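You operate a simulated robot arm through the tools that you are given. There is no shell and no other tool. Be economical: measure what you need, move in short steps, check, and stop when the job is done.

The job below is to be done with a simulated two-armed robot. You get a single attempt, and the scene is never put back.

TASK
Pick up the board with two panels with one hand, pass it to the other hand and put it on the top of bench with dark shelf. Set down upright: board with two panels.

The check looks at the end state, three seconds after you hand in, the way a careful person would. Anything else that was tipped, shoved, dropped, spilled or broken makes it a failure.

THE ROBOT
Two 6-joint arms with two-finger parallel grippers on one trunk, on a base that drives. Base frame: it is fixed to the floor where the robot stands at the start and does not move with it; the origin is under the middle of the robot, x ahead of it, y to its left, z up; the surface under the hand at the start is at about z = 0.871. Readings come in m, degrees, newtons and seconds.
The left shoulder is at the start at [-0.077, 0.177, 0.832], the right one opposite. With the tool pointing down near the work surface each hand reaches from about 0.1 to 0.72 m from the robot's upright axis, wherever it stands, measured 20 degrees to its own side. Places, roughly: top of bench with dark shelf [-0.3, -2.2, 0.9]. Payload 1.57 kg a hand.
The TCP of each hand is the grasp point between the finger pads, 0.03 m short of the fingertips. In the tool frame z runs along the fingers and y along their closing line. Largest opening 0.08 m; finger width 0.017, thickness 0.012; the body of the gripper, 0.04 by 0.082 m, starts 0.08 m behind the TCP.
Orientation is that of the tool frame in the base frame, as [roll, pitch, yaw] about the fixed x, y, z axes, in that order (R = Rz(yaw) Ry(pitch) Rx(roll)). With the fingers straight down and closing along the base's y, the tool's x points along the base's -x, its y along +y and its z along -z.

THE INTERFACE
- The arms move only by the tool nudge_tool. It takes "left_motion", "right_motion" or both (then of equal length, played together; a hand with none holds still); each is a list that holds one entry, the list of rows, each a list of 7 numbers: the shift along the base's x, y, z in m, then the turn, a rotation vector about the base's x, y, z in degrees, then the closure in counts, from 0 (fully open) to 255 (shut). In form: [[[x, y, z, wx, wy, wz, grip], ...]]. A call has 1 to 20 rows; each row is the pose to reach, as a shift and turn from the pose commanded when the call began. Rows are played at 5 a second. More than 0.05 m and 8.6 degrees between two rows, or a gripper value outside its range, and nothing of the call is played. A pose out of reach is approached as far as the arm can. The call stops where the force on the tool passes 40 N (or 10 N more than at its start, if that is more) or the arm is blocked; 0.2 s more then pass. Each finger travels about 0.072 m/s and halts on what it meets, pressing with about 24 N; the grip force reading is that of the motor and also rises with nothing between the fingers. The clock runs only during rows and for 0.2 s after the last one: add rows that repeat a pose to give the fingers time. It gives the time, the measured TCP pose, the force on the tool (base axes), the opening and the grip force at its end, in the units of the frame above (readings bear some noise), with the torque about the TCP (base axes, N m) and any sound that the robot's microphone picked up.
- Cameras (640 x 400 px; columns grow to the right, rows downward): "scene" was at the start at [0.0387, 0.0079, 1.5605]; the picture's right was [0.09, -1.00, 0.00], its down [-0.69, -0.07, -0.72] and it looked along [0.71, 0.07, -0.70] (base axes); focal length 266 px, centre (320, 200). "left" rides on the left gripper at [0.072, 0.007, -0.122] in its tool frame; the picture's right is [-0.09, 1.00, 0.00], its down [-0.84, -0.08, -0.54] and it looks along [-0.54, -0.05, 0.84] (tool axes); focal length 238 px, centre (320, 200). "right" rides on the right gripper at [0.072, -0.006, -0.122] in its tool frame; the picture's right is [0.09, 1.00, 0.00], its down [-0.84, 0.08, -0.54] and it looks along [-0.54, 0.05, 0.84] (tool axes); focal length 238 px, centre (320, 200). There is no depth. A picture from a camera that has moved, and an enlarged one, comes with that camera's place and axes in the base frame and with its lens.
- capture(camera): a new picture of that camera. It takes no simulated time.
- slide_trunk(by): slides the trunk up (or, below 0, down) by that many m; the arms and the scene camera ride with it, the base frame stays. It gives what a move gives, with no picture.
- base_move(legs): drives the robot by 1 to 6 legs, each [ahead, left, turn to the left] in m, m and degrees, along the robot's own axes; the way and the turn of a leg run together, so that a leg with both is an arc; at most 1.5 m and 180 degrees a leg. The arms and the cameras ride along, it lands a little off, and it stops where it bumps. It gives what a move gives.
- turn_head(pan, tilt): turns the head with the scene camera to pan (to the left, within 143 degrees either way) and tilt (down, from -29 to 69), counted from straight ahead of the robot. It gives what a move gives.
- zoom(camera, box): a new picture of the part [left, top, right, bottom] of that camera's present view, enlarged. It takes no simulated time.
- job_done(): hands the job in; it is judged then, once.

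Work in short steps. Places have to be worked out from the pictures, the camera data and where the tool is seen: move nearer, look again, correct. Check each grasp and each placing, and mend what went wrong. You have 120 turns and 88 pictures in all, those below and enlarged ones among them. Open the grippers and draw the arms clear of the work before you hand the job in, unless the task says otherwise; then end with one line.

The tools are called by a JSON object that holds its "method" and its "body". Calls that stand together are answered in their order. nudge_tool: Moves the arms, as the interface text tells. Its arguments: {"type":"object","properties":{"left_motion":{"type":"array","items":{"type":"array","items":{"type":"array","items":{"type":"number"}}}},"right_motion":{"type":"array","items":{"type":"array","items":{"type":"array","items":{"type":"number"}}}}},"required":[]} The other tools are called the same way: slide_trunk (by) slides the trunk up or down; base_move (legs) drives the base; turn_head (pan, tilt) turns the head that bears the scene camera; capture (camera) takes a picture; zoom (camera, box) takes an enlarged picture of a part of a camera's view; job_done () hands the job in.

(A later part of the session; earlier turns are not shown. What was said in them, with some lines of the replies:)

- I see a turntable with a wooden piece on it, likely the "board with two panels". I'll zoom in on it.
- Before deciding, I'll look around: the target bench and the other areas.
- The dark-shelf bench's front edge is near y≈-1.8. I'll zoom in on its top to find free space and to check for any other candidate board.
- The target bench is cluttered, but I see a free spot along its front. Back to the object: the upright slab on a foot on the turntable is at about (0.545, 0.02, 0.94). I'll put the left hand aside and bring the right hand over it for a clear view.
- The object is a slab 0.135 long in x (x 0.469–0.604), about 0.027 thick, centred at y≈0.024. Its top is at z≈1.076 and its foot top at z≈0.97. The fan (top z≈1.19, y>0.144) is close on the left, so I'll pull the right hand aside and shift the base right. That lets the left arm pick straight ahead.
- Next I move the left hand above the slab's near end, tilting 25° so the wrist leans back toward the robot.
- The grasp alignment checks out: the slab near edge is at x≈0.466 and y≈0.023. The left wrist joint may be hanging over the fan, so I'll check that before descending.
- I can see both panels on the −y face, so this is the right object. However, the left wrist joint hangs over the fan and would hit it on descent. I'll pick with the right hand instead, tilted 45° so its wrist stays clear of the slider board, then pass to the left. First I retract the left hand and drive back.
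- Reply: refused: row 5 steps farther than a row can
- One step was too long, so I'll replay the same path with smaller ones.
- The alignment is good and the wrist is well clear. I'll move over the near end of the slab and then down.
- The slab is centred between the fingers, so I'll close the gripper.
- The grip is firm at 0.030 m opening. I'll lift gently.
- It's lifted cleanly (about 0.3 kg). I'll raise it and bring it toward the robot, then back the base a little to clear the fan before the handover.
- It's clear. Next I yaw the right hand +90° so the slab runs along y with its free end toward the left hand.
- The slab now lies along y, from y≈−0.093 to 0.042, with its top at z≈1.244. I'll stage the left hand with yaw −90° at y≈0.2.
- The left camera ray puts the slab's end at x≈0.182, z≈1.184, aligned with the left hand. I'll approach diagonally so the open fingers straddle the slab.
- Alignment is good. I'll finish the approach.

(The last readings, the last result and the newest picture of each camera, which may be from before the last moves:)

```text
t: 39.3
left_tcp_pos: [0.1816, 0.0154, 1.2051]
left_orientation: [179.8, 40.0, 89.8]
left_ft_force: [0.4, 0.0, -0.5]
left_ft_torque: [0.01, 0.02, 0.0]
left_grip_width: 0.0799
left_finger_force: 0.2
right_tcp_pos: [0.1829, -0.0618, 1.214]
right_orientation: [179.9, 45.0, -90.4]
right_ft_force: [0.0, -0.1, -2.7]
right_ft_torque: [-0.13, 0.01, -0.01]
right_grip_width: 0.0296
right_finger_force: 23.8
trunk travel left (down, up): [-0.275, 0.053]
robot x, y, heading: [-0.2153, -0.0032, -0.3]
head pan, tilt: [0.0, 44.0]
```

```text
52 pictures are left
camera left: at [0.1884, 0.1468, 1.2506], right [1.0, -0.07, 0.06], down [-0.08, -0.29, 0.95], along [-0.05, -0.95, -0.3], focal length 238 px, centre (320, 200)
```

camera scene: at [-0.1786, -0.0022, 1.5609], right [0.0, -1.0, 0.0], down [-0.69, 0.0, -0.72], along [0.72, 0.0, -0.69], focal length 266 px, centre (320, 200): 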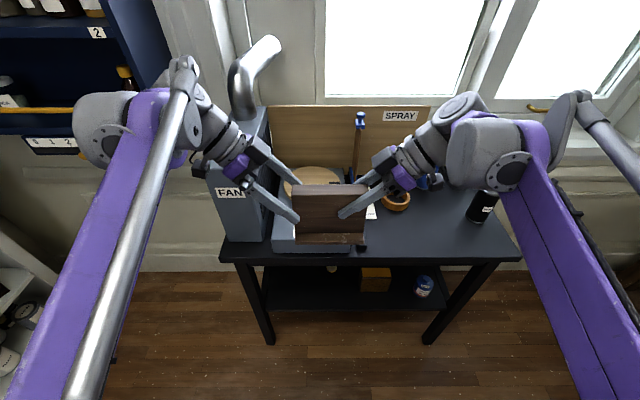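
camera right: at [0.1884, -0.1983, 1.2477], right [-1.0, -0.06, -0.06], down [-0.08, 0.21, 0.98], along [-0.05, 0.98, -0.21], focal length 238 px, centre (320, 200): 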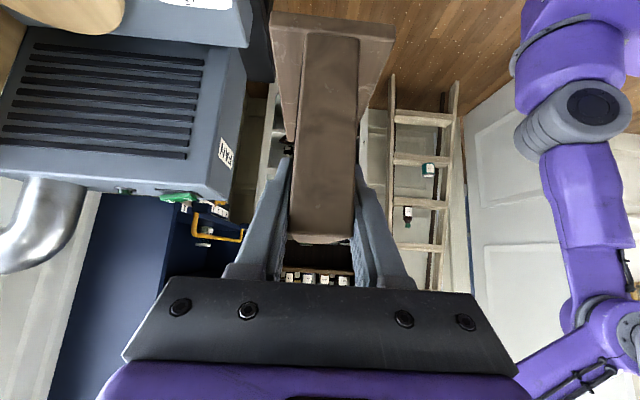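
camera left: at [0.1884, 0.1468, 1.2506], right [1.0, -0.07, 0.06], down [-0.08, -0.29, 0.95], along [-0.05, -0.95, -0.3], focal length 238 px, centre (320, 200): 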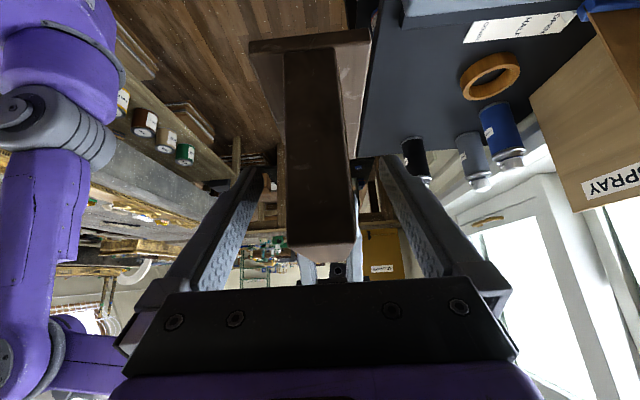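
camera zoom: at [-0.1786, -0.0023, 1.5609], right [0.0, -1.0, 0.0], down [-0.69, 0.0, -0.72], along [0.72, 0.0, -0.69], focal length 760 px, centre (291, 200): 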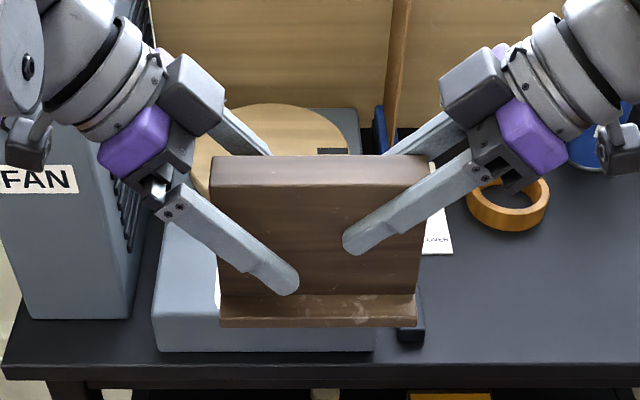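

The left fingers straddle the slab on both sides, so I'll close the left gripper.

{"method": "nudge_tool", "body": {"left_motion": [[[0, 0, 0, 0, 0, 0, 100], [0, 0, 0, 0, 0, 0, 150], [0, 0, 0, 0, 0, 0, 200], [0, 0, 0, 0, 0, 0, 255], [0, 0, 0, 0, 0, 0, 255], [0, 0, 0, 0, 0, 0, 255]]]}}

```text
t: 40.7
left_tcp_pos: [0.1826, 0.014, 1.2053]
left_orientation: [179.8, 40.0, 89.6]
left_ft_force: [5.0, -0.8, 1.1]
left_ft_torque: [0.03, 0.24, 0.03]
left_grip_width: 0.03
left_finger_force: 24.1
right_tcp_pos: [0.1824, -0.0617, 1.2113]
right_orientation: [179.9, 45.0, -90.3]
right_ft_force: [-5.6, 0.2, -2.9]
right_ft_torque: [-0.17, -0.2, 0.38]
right_grip_width: 0.03
right_finger_force: 23.9
trunk travel left (down, up): [-0.275, 0.053]
robot x, y, heading: [-0.2149, -0.0003, -0.2]
head pan, tilt: [0.0, 44.0]
```

Both hands hold it with only about 5 N of interaction force. I'll open the right hand and back it off along its finger axis (−y, +z).

{"method": "nudge_tool", "body": {"right_motion": [[[0, 0, 0, 0, 0, 0, 150], [0, 0, 0, 0, 0, 0, 60], [0, 0, 0, 0, 0, 0, 0], [0, 0, 0, 0, 0, 0, 0], [0, 0, 0, 0, 0, 0, 0], [0, -0.025, 0.025, 0, 0, 0, 0], [0, -0.055, 0.055, 0, 0, 0, 0], [0, -0.085, 0.08, 0, 0, 0, 0], [0, -0.115, 0.1, 0, 0, 0, 0]]]}}

{"method": "capture", "body": {"camera": "scene"}}

{"method": "capture", "body": {"camera": "right"}}

```text
t: 42.7
left_tcp_pos: [0.1824, 0.0145, 1.2046]
left_orientation: [179.8, 40.0, 89.7]
left_ft_force: [0.1, -1.4, 1.2]
left_ft_torque: [0.13, -0.04, 0.02]
left_grip_width: 0.0298
left_finger_force: 24.3
right_tcp_pos: [0.1833, -0.1767, 1.312]
right_orientation: [179.8, 45.1, -90.3]
right_ft_force: [0.3, -0.6, 0.0]
right_ft_torque: [0.01, 0.0, 0.03]
right_grip_width: 0.0801
right_finger_force: 0.1
trunk travel left (down, up): [-0.275, 0.053]
robot x, y, heading: [-0.2147, -0.0042, -0.3]
head pan, tilt: [0.0, 44.0]
```

```text
51 pictures are left
camera scene: at [-0.1781, -0.0034, 1.5609], right [0.0, -1.0, 0.0], down [-0.69, 0.0, -0.72], along [0.72, 0.0, -0.69], focal length 266 px, centre (320, 200)
```

scene: 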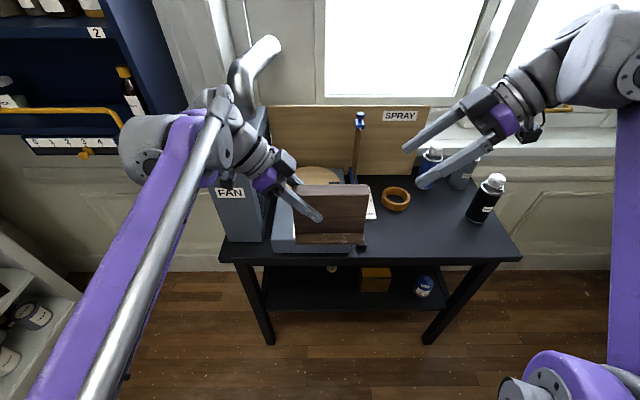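

```text
50 pictures are left
camera right: at [0.1885, -0.3127, 1.347], right [-1.0, -0.06, -0.06], down [-0.07, 0.21, 0.98], along [-0.05, 0.98, -0.21], focal length 238 px, centre (320, 200)
```

right: 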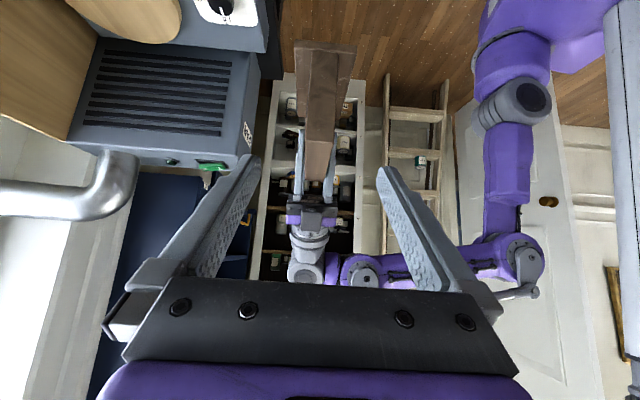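

The handover succeeded: the left hand holds the slab level. I'll strafe right past the table, keeping x≈−0.2 clear of the grey bench, and look before turning.

{"method": "base_move", "body": {"legs": [[0, -0.6, 0], [0, -0.55, 0]]}}

{"method": "turn_head", "body": {"pan": -90, "tilt": 40}}

{"method": "capture", "body": {"camera": "scene"}}

{"method": "capture", "body": {"camera": "left"}}

```text
t: 53.3
left_tcp_pos: [0.1682, -1.1331, 1.2035]
left_orientation: [179.8, 40.0, 89.2]
left_ft_force: [0.4, 0.3, 0.2]
left_ft_torque: [0.1, 0.01, -0.01]
left_grip_width: 0.0298
left_finger_force: 23.7
right_tcp_pos: [0.167, -1.3224, 1.313]
right_orientation: [179.9, 45.0, -90.7]
right_ft_force: [-0.7, 0.4, -0.5]
right_ft_torque: [0.02, -0.02, 0.03]
right_grip_width: 0.0798
right_finger_force: 0.0
trunk travel left (down, up): [-0.275, 0.053]
robot x, y, heading: [-0.2311, -1.1484, -0.4]
head pan, tilt: [0.0, 44.0]
```

```text
t: 55.0
left_tcp_pos: [0.1693, -1.134, 1.2042]
left_orientation: [179.8, 40.0, 89.4]
left_ft_force: [0.1, -0.2, 1.1]
left_ft_torque: [0.12, 0.0, 0.04]
left_grip_width: 0.0297
left_finger_force: 24.2
right_tcp_pos: [0.1673, -1.3235, 1.3112]
right_orientation: [179.8, 45.0, -90.8]
right_ft_force: [0.3, -0.4, -0.2]
right_ft_torque: [0.0, 0.02, 0.02]
right_grip_width: 0.0798
right_finger_force: 0.0
trunk travel left (down, up): [-0.275, 0.053]
robot x, y, heading: [-0.2326, -1.1465, -0.7]
head pan, tilt: [-90.0, 40.0]
```

```text
49 pictures are left
camera scene: at [-0.2751, -1.2321, 1.5667], right [-1.0, 0.01, 0.0], down [0.01, 0.64, -0.77], along [-0.01, -0.77, -0.64], focal length 266 px, centre (320, 200)
```

scene: 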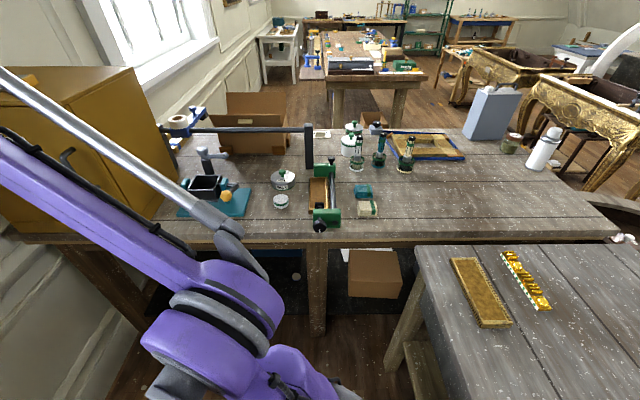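

```text
48 pictures are left
camera left: at [0.1761, -1.0016, 1.2507], right [0.99, -0.08, 0.06], down [-0.08, -0.29, 0.95], along [-0.06, -0.95, -0.3], focal length 238 px, centre (320, 200)
```

left: 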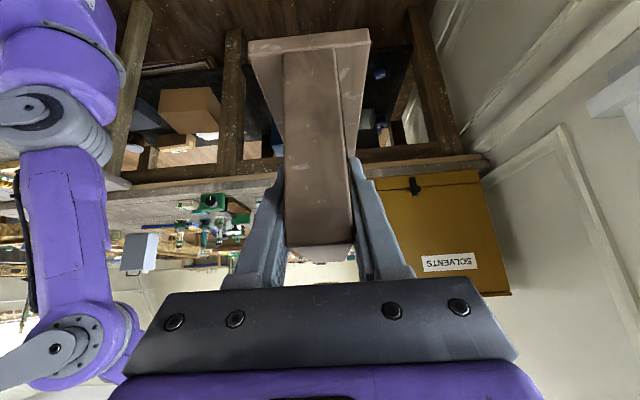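

There's a clear patch on the target bench at about (−0.62, −1.97), right of the small green and white box. I'll turn toward heading −145° here, so the slab can be set down in front of the robot, then check.

{"method": "base_move", "body": {"legs": [[0.07, 0, 0], [0, 0, -145]]}}

{"method": "turn_head", "body": {"pan": 15, "tilt": 44}}

{"method": "capture", "body": {"camera": "scene"}}

```text
t: 62.0
left_tcp_pos: [-0.4816, -1.3902, 1.2041]
left_orientation: [179.8, 40.1, -55.7]
left_ft_force: [0.1, 0.6, -2.7]
left_ft_torque: [-0.08, -0.05, 0.04]
left_grip_width: 0.0299
left_finger_force: 24.3
right_tcp_pos: [-0.5891, -1.2324, 1.3119]
right_orientation: [179.9, 45.0, 124.2]
right_ft_force: [0.3, -0.2, -0.3]
right_ft_torque: [-0.02, -0.02, 0.02]
right_grip_width: 0.0802
right_finger_force: 0.1
trunk travel left (down, up): [-0.275, 0.053]
robot x, y, heading: [-0.1614, -1.1498, -145.3]
head pan, tilt: [-90.0, 40.0]
```

```text
t: 63.8
left_tcp_pos: [-0.4812, -1.3907, 1.2039]
left_orientation: [179.8, 39.9, -55.7]
left_ft_force: [-0.3, -0.5, -3.0]
left_ft_torque: [-0.12, -0.04, 0.02]
left_grip_width: 0.03
left_finger_force: 24.3
right_tcp_pos: [-0.5893, -1.2324, 1.3109]
right_orientation: [179.9, 45.0, 124.1]
right_ft_force: [-0.3, 0.2, -0.3]
right_ft_torque: [0.01, 0.01, -0.02]
right_grip_width: 0.0799
right_finger_force: 0.1
trunk travel left (down, up): [-0.275, 0.053]
robot x, y, heading: [-0.1602, -1.1465, -145.6]
head pan, tilt: [15.0, 44.0]
```

```text
47 pictures are left
camera scene: at [-0.1833, -1.1875, 1.5609], right [-0.76, 0.65, 0.0], down [0.45, 0.53, -0.72], along [-0.47, -0.55, -0.69], focal length 266 px, centre (320, 200)
```

scene: 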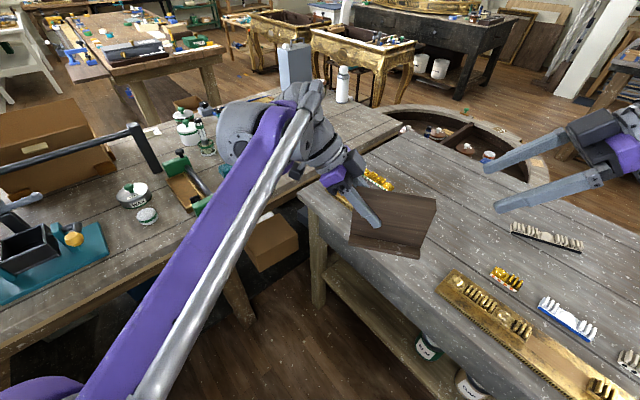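

I'll yaw the left hand +90°, so the slab points away from the robot and the hand leans back toward it.

{"method": "nudge_tool", "body": {"left_motion": [[[0.005, -0.008, 0.005, 0, 0, 8, 255], [0.01, -0.016, 0.01, 0, 0, 16, 255], [0.016, -0.024, 0.015, 0, 0, 24, 255], [0.022, -0.032, 0.02, 0, 0, 32, 255], [0.028, -0.04, 0.02, 0, 0, 40, 255], [0.034, -0.048, 0.02, 0, 0, 48, 255], [0.04, -0.056, 0.02, 0, 0, 56, 255], [0.046, -0.064, 0.02, 0, 0, 64, 255], [0.052, -0.072, 0.02, 0, 0, 72, 255], [0.057, -0.082, 0.02, 0, 0, 80, 255], [0.057, -0.082, 0.02, 0, 0, 88, 255], [0.057, -0.082, 0.02, 0, 0, 90, 255]]]}}

{"method": "base_move", "body": {"legs": [[0.2, 0.254, 0]]}}

{"method": "capture", "body": {"camera": "scene"}}

{"method": "capture", "body": {"camera": "left"}}

```text
t: 66.4
left_tcp_pos: [-0.4247, -1.472, 1.2251]
left_orientation: [179.7, 40.1, 34.3]
left_ft_force: [-0.4, -0.3, -3.0]
left_ft_torque: [0.03, -0.1, 0.01]
left_grip_width: 0.0302
left_finger_force: 23.8
right_tcp_pos: [-0.5902, -1.2329, 1.3121]
right_orientation: [179.9, 45.0, 124.4]
right_ft_force: [-0.2, -0.5, 0.3]
right_ft_torque: [-0.01, 0.04, 0.01]
right_grip_width: 0.08
right_finger_force: 0.1
trunk travel left (down, up): [-0.275, 0.053]
robot x, y, heading: [-0.1603, -1.1491, -145.8]
head pan, tilt: [15.0, 44.0]
```

```text
t: 69.2
left_tcp_pos: [-0.4468, -1.7922, 1.2252]
left_orientation: [179.8, 40.1, 34.2]
left_ft_force: [0.4, 0.6, -2.7]
left_ft_torque: [0.05, -0.13, -0.03]
left_grip_width: 0.03
left_finger_force: 23.9
right_tcp_pos: [-0.6124, -1.5532, 1.3126]
right_orientation: [179.9, 45.0, 124.2]
right_ft_force: [-0.1, -0.1, 0.0]
right_ft_torque: [-0.02, -0.01, 0.0]
right_grip_width: 0.0801
right_finger_force: 0.1
trunk travel left (down, up): [-0.275, 0.053]
robot x, y, heading: [-0.1808, -1.4667, -145.8]
head pan, tilt: [15.0, 44.0]
```

```text
46 pictures are left
camera scene: at [-0.2064, -1.5076, 1.5609], right [-0.76, 0.65, 0.0], down [0.45, 0.53, -0.72], along [-0.47, -0.55, -0.69], focal length 266 px, centre (320, 200)
```

scene: 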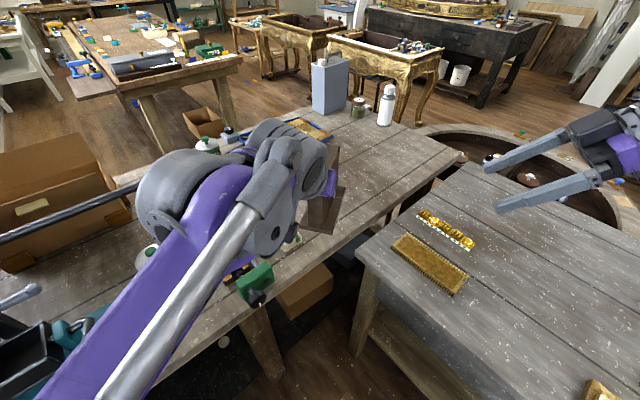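

```text
45 pictures are left
camera left: at [-0.3349, -1.7228, 1.2709], right [0.5, -0.86, 0.06], down [-0.29, -0.1, 0.95], along [-0.81, -0.5, -0.3], focal length 238 px, centre (320, 200)
```

left: 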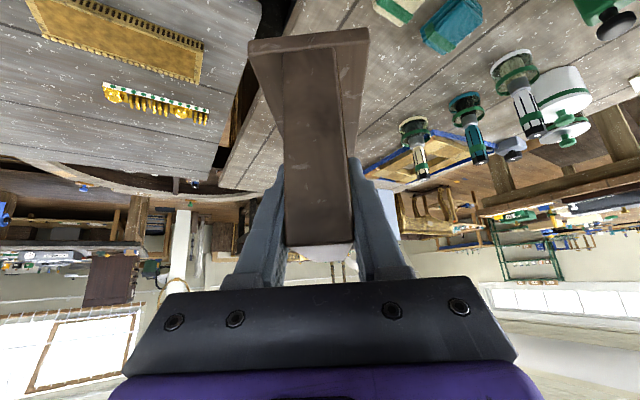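

The left wrist sits to the robot's left, toward the clamp and bottles. Before lowering I want their heights, so I'll look closer.

{"method": "turn_head", "body": {"pan": 45, "tilt": 50}}

{"method": "capture", "body": {"camera": "scene"}}

{"method": "capture", "body": {"camera": "right"}}

```text
t: 70.1
left_tcp_pos: [-0.4476, -1.791, 1.2239]
left_orientation: [179.8, 40.0, 34.2]
left_ft_force: [0.0, -0.2, -2.8]
left_ft_torque: [0.05, -0.09, -0.02]
left_grip_width: 0.0296
left_finger_force: 24.3
right_tcp_pos: [-0.6128, -1.5535, 1.313]
right_orientation: [179.9, 45.0, 124.2]
right_ft_force: [0.3, -0.4, -0.2]
right_ft_torque: [0.02, -0.02, 0.01]
right_grip_width: 0.0801
right_finger_force: 0.0
trunk travel left (down, up): [-0.275, 0.053]
robot x, y, heading: [-0.183, -1.4702, -146.1]
head pan, tilt: [45.0, 50.0]
```

```text
44 pictures are left
camera scene: at [-0.1672, -1.521, 1.5526], right [-0.98, 0.19, 0.0], down [0.14, 0.75, -0.64], along [-0.12, -0.63, -0.77], focal length 266 px, centre (320, 200)
```

scene: 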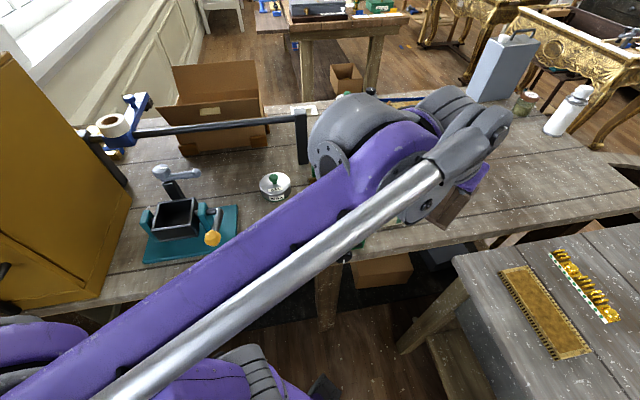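

```text
43 pictures are left
camera right: at [-0.6954, -1.4434, 1.3471], right [0.79, 0.61, -0.06], down [0.18, -0.13, 0.98], along [0.59, -0.78, -0.21], focal length 238 px, centre (320, 200)
```

right: 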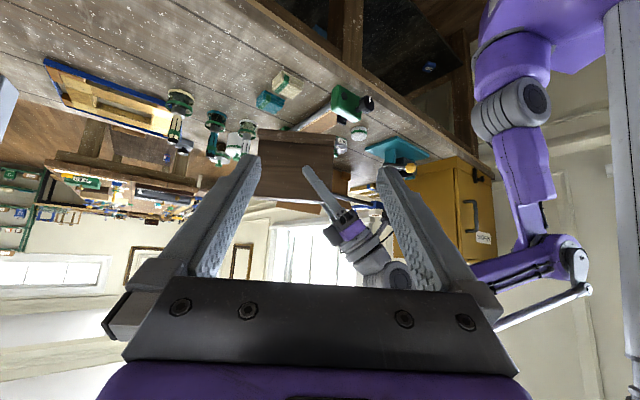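

From the right camera the left wrist sits about 0.16 m above the TCP and mostly behind it, so at placement it stays above 1.08 and clear of the clamp. I'll move laterally above the spot, with the board centre at about (−0.645, −1.975).

{"method": "nudge_tool", "body": {"left_motion": [[[-0.033, -0.032, 0, 0, 0, 0, 255], [-0.066, -0.064, 0, 0, 0, 0, 255], [-0.099, -0.096, 0, 0, 0, 0, 255], [-0.132, -0.128, 0, 0, 0, 0, 255], [-0.165, -0.161, 0, 0, 0, 0, 255], [-0.165, -0.161, -0.03, 0, 0, 0, 255], [-0.165, -0.161, -0.06, 0, 0, 0, 255], [-0.165, -0.161, -0.09, 0, 0, 0, 255], [-0.165, -0.161, -0.12, 0, 0, 0, 255], [-0.165, -0.161, -0.12, 0, 0, 0, 255]]]}}

{"method": "turn_head", "body": {"pan": 15, "tilt": 50}}

{"method": "capture", "body": {"camera": "scene"}}

{"method": "capture", "body": {"camera": "right"}}

{"method": "capture", "body": {"camera": "left"}}

```text
t: 72.3
left_tcp_pos: [-0.6136, -1.9532, 1.1046]
left_orientation: [179.7, 40.0, 34.2]
left_ft_force: [-1.0, -0.4, -2.4]
left_ft_torque: [0.07, -0.06, 0.0]
left_grip_width: 0.0299
left_finger_force: 24.0
right_tcp_pos: [-0.6116, -1.555, 1.3123]
right_orientation: [179.8, 45.0, 124.2]
right_ft_force: [0.0, -0.2, -0.8]
right_ft_torque: [-0.02, 0.01, -0.01]
right_grip_width: 0.0801
right_finger_force: 0.1
trunk travel left (down, up): [-0.275, 0.053]
robot x, y, heading: [-0.1902, -1.4672, -145.7]
head pan, tilt: [45.0, 50.0]
```

```text
t: 73.3
left_tcp_pos: [-0.6145, -1.9538, 1.1044]
left_orientation: [179.8, 40.0, 34.2]
left_ft_force: [0.3, -0.4, -3.5]
left_ft_torque: [0.08, -0.09, -0.01]
left_grip_width: 0.0297
left_finger_force: 23.9
right_tcp_pos: [-0.613, -1.5546, 1.3121]
right_orientation: [179.9, 45.0, 124.2]
right_ft_force: [0.4, 0.8, 0.0]
right_ft_torque: [0.0, 0.03, 0.01]
right_grip_width: 0.0801
right_finger_force: 0.0
trunk travel left (down, up): [-0.275, 0.053]
robot x, y, heading: [-0.1867, -1.4666, -145.7]
head pan, tilt: [15.0, 50.0]
```

```text
42 pictures are left
camera scene: at [-0.2032, -1.5039, 1.5526], right [-0.76, 0.65, 0.0], down [0.5, 0.58, -0.64], along [-0.42, -0.49, -0.77], focal length 266 px, centre (320, 200)
```

scene: 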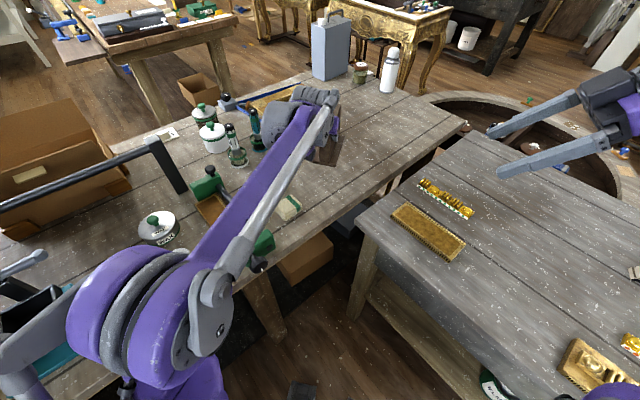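

```text
41 pictures are left
camera right: at [-0.6955, -1.4436, 1.3471], right [0.79, 0.61, -0.06], down [0.18, -0.13, 0.98], along [0.59, -0.78, -0.21], focal length 238 px, centre (320, 200)
```

right: 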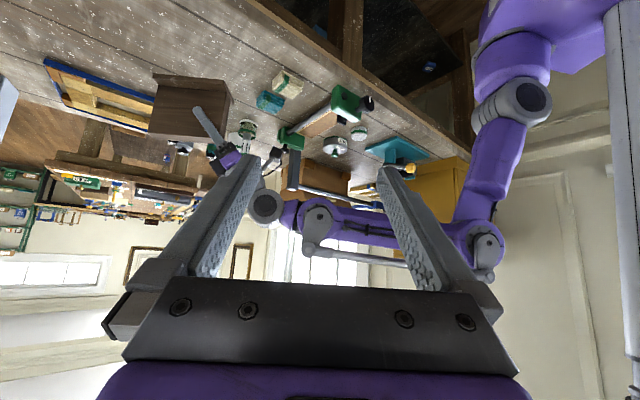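

```text
40 pictures are left
camera left: at [-0.5006, -1.8844, 1.151], right [0.5, -0.86, 0.06], down [-0.29, -0.1, 0.95], along [-0.81, -0.5, -0.3], focal length 238 px, centre (320, 200)
```

left: 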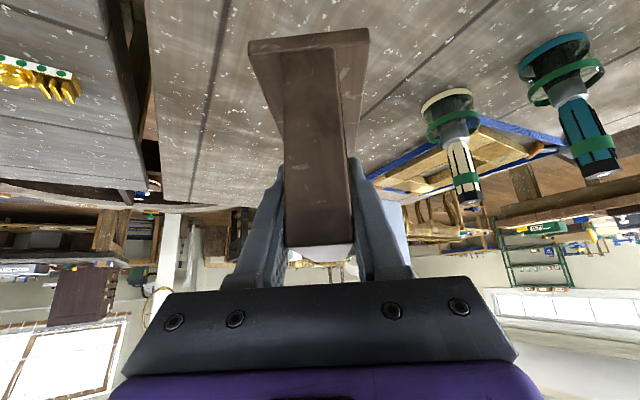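

The spot below is free and the arm is well above everything nearby. I'll lower to just above expected contact.

{"method": "nudge_tool", "body": {"left_motion": [[[0, 0, -0.03, 0, 0, 0, 255], [0, 0, -0.06, 0, 0, 0, 255], [0, 0, -0.085, 0, 0, 0, 255], [0, 0, -0.1, 0, 0, 0, 255], [0, 0, -0.1, 0, 0, 0, 255]]]}}

{"method": "capture", "body": {"camera": "left"}}

{"method": "zoom", "body": {"camera": "right", "box": [40, 20, 440, 270]}}

{"method": "capture", "body": {"camera": "scene"}}

```text
t: 74.5
left_tcp_pos: [-0.6126, -1.9525, 1.0054]
left_orientation: [179.8, 40.0, 34.3]
left_ft_force: [0.4, 0.7, -3.4]
left_ft_torque: [0.03, -0.12, 0.01]
left_grip_width: 0.0298
left_finger_force: 23.7
right_tcp_pos: [-0.6122, -1.5543, 1.3114]
right_orientation: [179.9, 45.0, 124.2]
right_ft_force: [0.5, 0.7, -0.7]
right_ft_torque: [0.02, 0.02, 0.02]
right_grip_width: 0.08
right_finger_force: 0.0
trunk travel left (down, up): [-0.275, 0.053]
robot x, y, heading: [-0.1846, -1.469, -145.7]
head pan, tilt: [15.0, 50.0]
```

```text
39 pictures are left
camera left: at [-0.4992, -1.884, 1.0513], right [0.5, -0.86, 0.06], down [-0.29, -0.1, 0.95], along [-0.81, -0.5, -0.3], focal length 238 px, centre (320, 200)
```

left: 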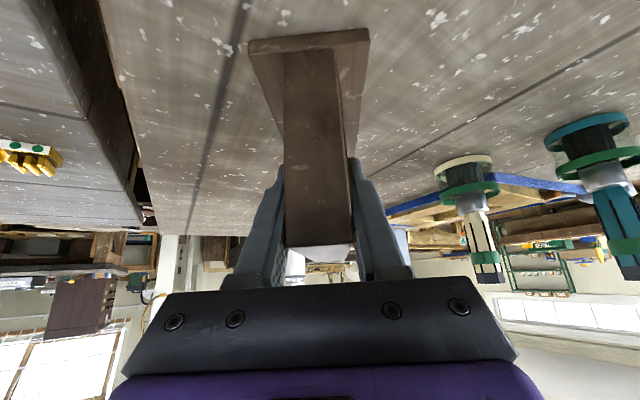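

```text
1.60 times, centred on (240, 145) of right
camera zoom: at [-0.6954, -1.4435, 1.3471], right [0.79, 0.61, -0.06], down [0.18, -0.13, 0.98], along [0.59, -0.78, -0.21], focal length 381 px, centre (448, 288)
```

zoom: 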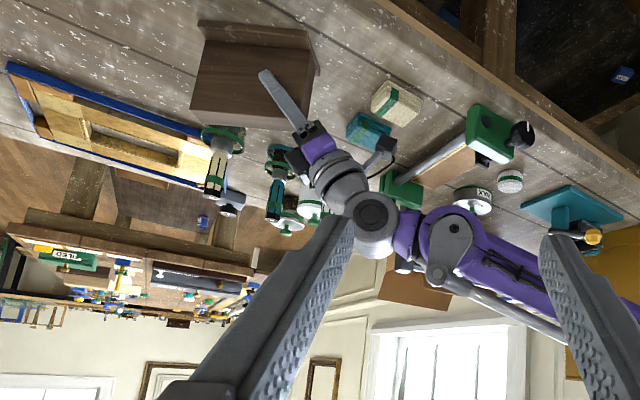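

```text
37 pictures are left
camera scene: at [-0.2031, -1.5037, 1.5526], right [-0.76, 0.65, 0.0], down [0.5, 0.58, -0.64], along [-0.42, -0.49, -0.77], focal length 266 px, centre (320, 200)
```

scene: 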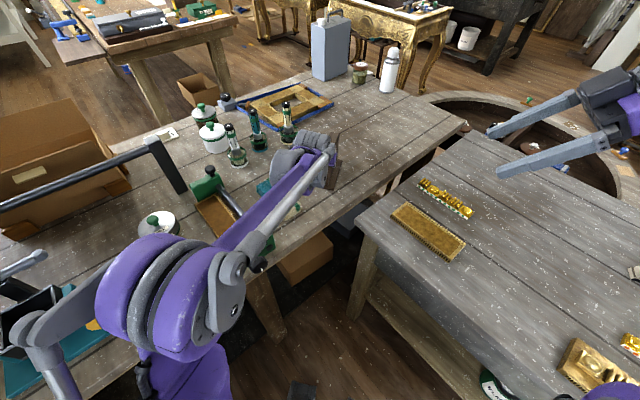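

Clearances look fine. I'll lower in small increments while watching the force.

{"method": "nudge_tool", "body": {"left_motion": [[[0, 0, -0.007, 0, 0, 0, 255], [0, 0, -0.014, 0, 0, 0, 255], [0, 0, -0.014, 0, 0, 0, 255]]]}}

{"method": "zoom", "body": {"camera": "right", "box": [120, 10, 280, 110]}}

```text
t: 75.3
left_tcp_pos: [-0.6132, -1.952, 0.9929]
left_orientation: [179.8, 40.2, 34.3]
left_ft_force: [1.3, 1.1, 20.8]
left_ft_torque: [0.21, 0.03, 0.17]
left_grip_width: 0.0299
left_finger_force: 23.9
right_tcp_pos: [-0.6117, -1.5522, 1.3122]
right_orientation: [179.9, 45.1, 124.4]
right_ft_force: [-0.2, 0.0, 0.8]
right_ft_torque: [0.03, 0.0, 0.01]
right_grip_width: 0.0799
right_finger_force: 0.1
trunk travel left (down, up): [-0.275, 0.053]
robot x, y, heading: [-0.1845, -1.4695, -145.7]
head pan, tilt: [15.0, 50.0]
```

```text
4.00 times, centred on (200, 60) of right
camera zoom: at [-0.6937, -1.4419, 1.3479], right [0.79, 0.61, -0.07], down [0.18, -0.13, 0.98], along [0.59, -0.78, -0.21], focal length 953 px, centre (800, 760)
```

zoom: 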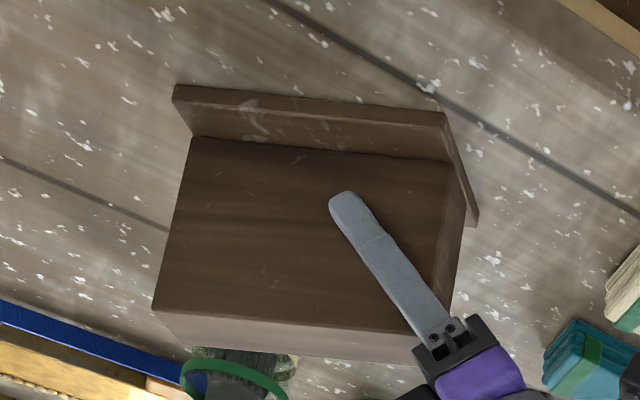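

The foot is flat on the bench: about 24 N of contact force and little torque. I'll ease off 2 mm and open the gripper, then read the result.

{"method": "nudge_tool", "body": {"left_motion": [[[0, 0, 0.002, 0, 0, 0, 255], [0, 0, 0.002, 0, 0, 0, 220], [0, 0, 0.002, 0, 0, 0, 150], [0, 0, 0.002, 0, 0, 0, 80], [0, 0, 0.002, 0, 0, 0, 0], [0, 0, 0.002, 0, 0, 0, 0], [0, 0, 0.002, 0, 0, 0, 0], [0, 0, 0.002, 0, 0, 0, 0]]]}}

{"method": "capture", "body": {"camera": "left"}}

```text
t: 77.1
left_tcp_pos: [-0.6125, -1.9526, 0.9934]
left_orientation: [179.7, 40.0, 34.3]
left_ft_force: [0.5, 0.6, 0.5]
left_ft_torque: [0.02, 0.0, 0.0]
left_grip_width: 0.0801
left_finger_force: 0.0
right_tcp_pos: [-0.6133, -1.5532, 1.3116]
right_orientation: [179.9, 45.1, 124.2]
right_ft_force: [-0.7, -0.6, -0.3]
right_ft_torque: [-0.02, -0.01, -0.02]
right_grip_width: 0.0801
right_finger_force: 0.1
trunk travel left (down, up): [-0.275, 0.053]
robot x, y, heading: [-0.1835, -1.4685, -145.8]
head pan, tilt: [15.0, 50.0]
```

```text
35 pictures are left
camera left: at [-0.5001, -1.8843, 1.0393], right [0.5, -0.86, 0.06], down [-0.29, -0.1, 0.95], along [-0.81, -0.5, -0.3], focal length 238 px, centre (320, 200)
```

left: 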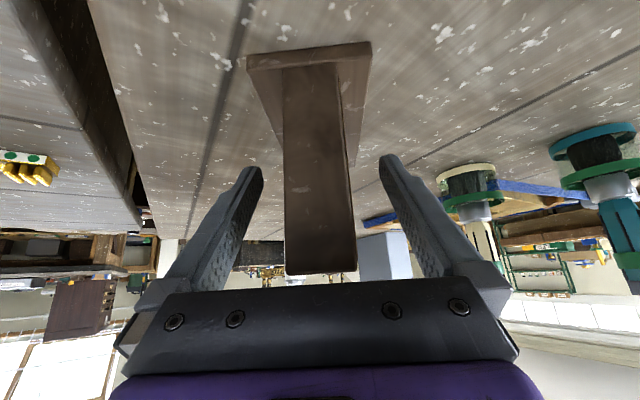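

Released. The board seems to have settled by a few degrees, so I'll check it from the right camera before withdrawing.

{"method": "zoom", "body": {"camera": "right", "box": [120, 10, 280, 110]}}

```text
4.00 times, centred on (200, 60) of right
camera zoom: at [-0.6953, -1.4433, 1.3472], right [0.79, 0.61, -0.06], down [0.18, -0.13, 0.98], along [0.59, -0.78, -0.21], focal length 953 px, centre (800, 760)
```

zoom: 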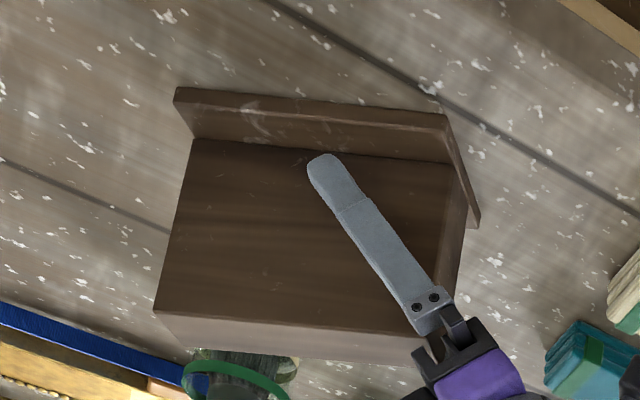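

The board is standing flat and hasn't moved. I'll withdraw the left hand along its finger axis.

{"method": "nudge_tool", "body": {"left_motion": [[[0.01, 0.007, 0.015, 0, 0, 0, 0], [0.024, 0.016, 0.035, 0, 0, 0, 0], [0.042, 0.028, 0.061, 0, 0, 0, 0], [0.06, 0.04, 0.088, 0, 0, 0, 0], [0.078, 0.052, 0.115, 0, 0, 0, 0], [0.09, 0.07, 0.15, 0, 0, 0, 0], [0.11, 0.09, 0.18, 0, 0, 0, 0], [0.13, 0.12, 0.21, 0, 0, 0, 0]]]}}

{"method": "capture", "body": {"camera": "scene"}}

{"method": "zoom", "body": {"camera": "left", "box": [120, 0, 520, 250]}}

{"method": "capture", "body": {"camera": "right"}}

```text
t: 78.9
left_tcp_pos: [-0.4831, -1.8305, 1.2042]
left_orientation: [179.8, 40.0, 34.3]
left_ft_force: [0.4, 0.8, 0.7]
left_ft_torque: [0.02, 0.0, 0.02]
left_grip_width: 0.08
left_finger_force: 0.0
right_tcp_pos: [-0.6112, -1.5523, 1.3113]
right_orientation: [180.0, 45.2, 124.3]
right_ft_force: [0.4, 0.1, -0.5]
right_ft_torque: [-0.03, 0.01, 0.02]
right_grip_width: 0.0801
right_finger_force: 0.1
trunk travel left (down, up): [-0.275, 0.053]
robot x, y, heading: [-0.1839, -1.4677, -146.0]
head pan, tilt: [15.0, 50.0]
```

```text
33 pictures are left
camera scene: at [-0.2017, -1.5025, 1.5526], right [-0.76, 0.65, 0.0], down [0.5, 0.58, -0.64], along [-0.42, -0.49, -0.77], focal length 266 px, centre (320, 200)
```

scene: 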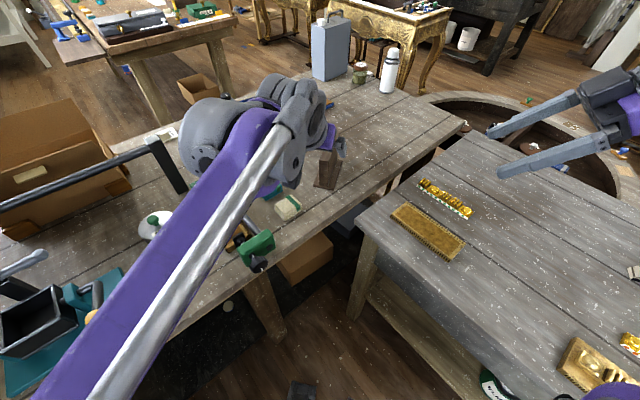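

```text
1.60 times, centred on (320, 125) of left
camera zoom: at [-0.3695, -1.7619, 1.2513], right [0.5, -0.86, 0.06], down [-0.29, -0.1, 0.95], along [-0.82, -0.5, -0.3], focal length 381 px, centre (320, 320)
```

zoom: 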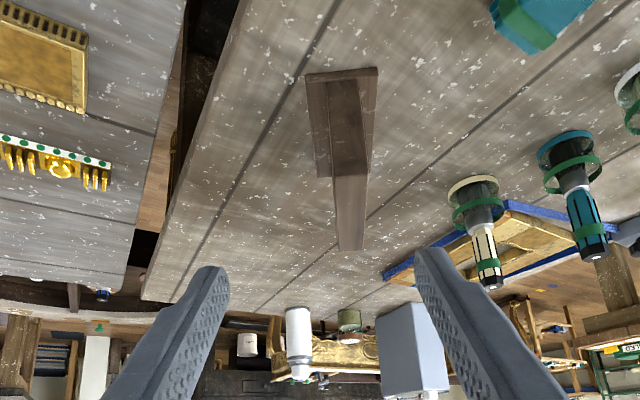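

```text
31 pictures are left
camera right: at [-0.6942, -1.4423, 1.3475], right [0.79, 0.61, -0.06], down [0.18, -0.13, 0.98], along [0.59, -0.78, -0.21], focal length 238 px, centre (320, 200)
```

right: 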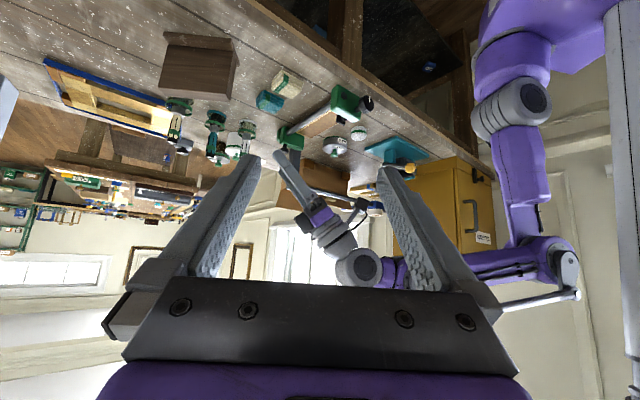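

The board stands upright on the bench top, and nothing around it has moved. I'll back the robot away a little so both arms are fully clear.

{"method": "base_move", "body": {"legs": [[-0.15, -0.15, 0]]}}

{"method": "capture", "body": {"camera": "scene"}}

```text
t: 80.9
left_tcp_pos: [-0.4461, -1.6232, 1.205]
left_orientation: [179.8, 39.9, 34.3]
left_ft_force: [-0.5, 0.8, -0.1]
left_ft_torque: [-0.04, 0.0, 0.03]
left_grip_width: 0.0798
left_finger_force: 0.1
right_tcp_pos: [-0.5758, -1.3457, 1.312]
right_orientation: [179.8, 44.9, 124.4]
right_ft_force: [0.1, 0.0, 0.2]
right_ft_torque: [-0.04, 0.02, 0.04]
right_grip_width: 0.0798
right_finger_force: 0.1
trunk travel left (down, up): [-0.275, 0.053]
robot x, y, heading: [-0.15, -1.2619, -145.5]
head pan, tilt: [15.0, 50.0]
```

```text
30 pictures are left
camera scene: at [-0.1663, -1.2948, 1.5526], right [-0.76, 0.65, 0.0], down [0.5, 0.58, -0.64], along [-0.42, -0.49, -0.77], focal length 266 px, centre (320, 200)
```

scene: 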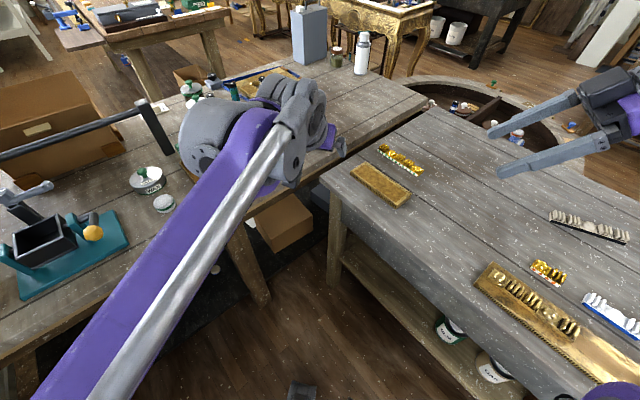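

The arms are clear and the board stands upright on the bench, so I'm handing in.

{"method": "job_done", "body": {}}

```text
The job is handed in.
```

I picked up the board with two panels with the right hand, passed it to the left, and set it upright on top of the bench with the dark shelf. Both grippers are open, the arms are clear, and I saw nothing else disturbed.
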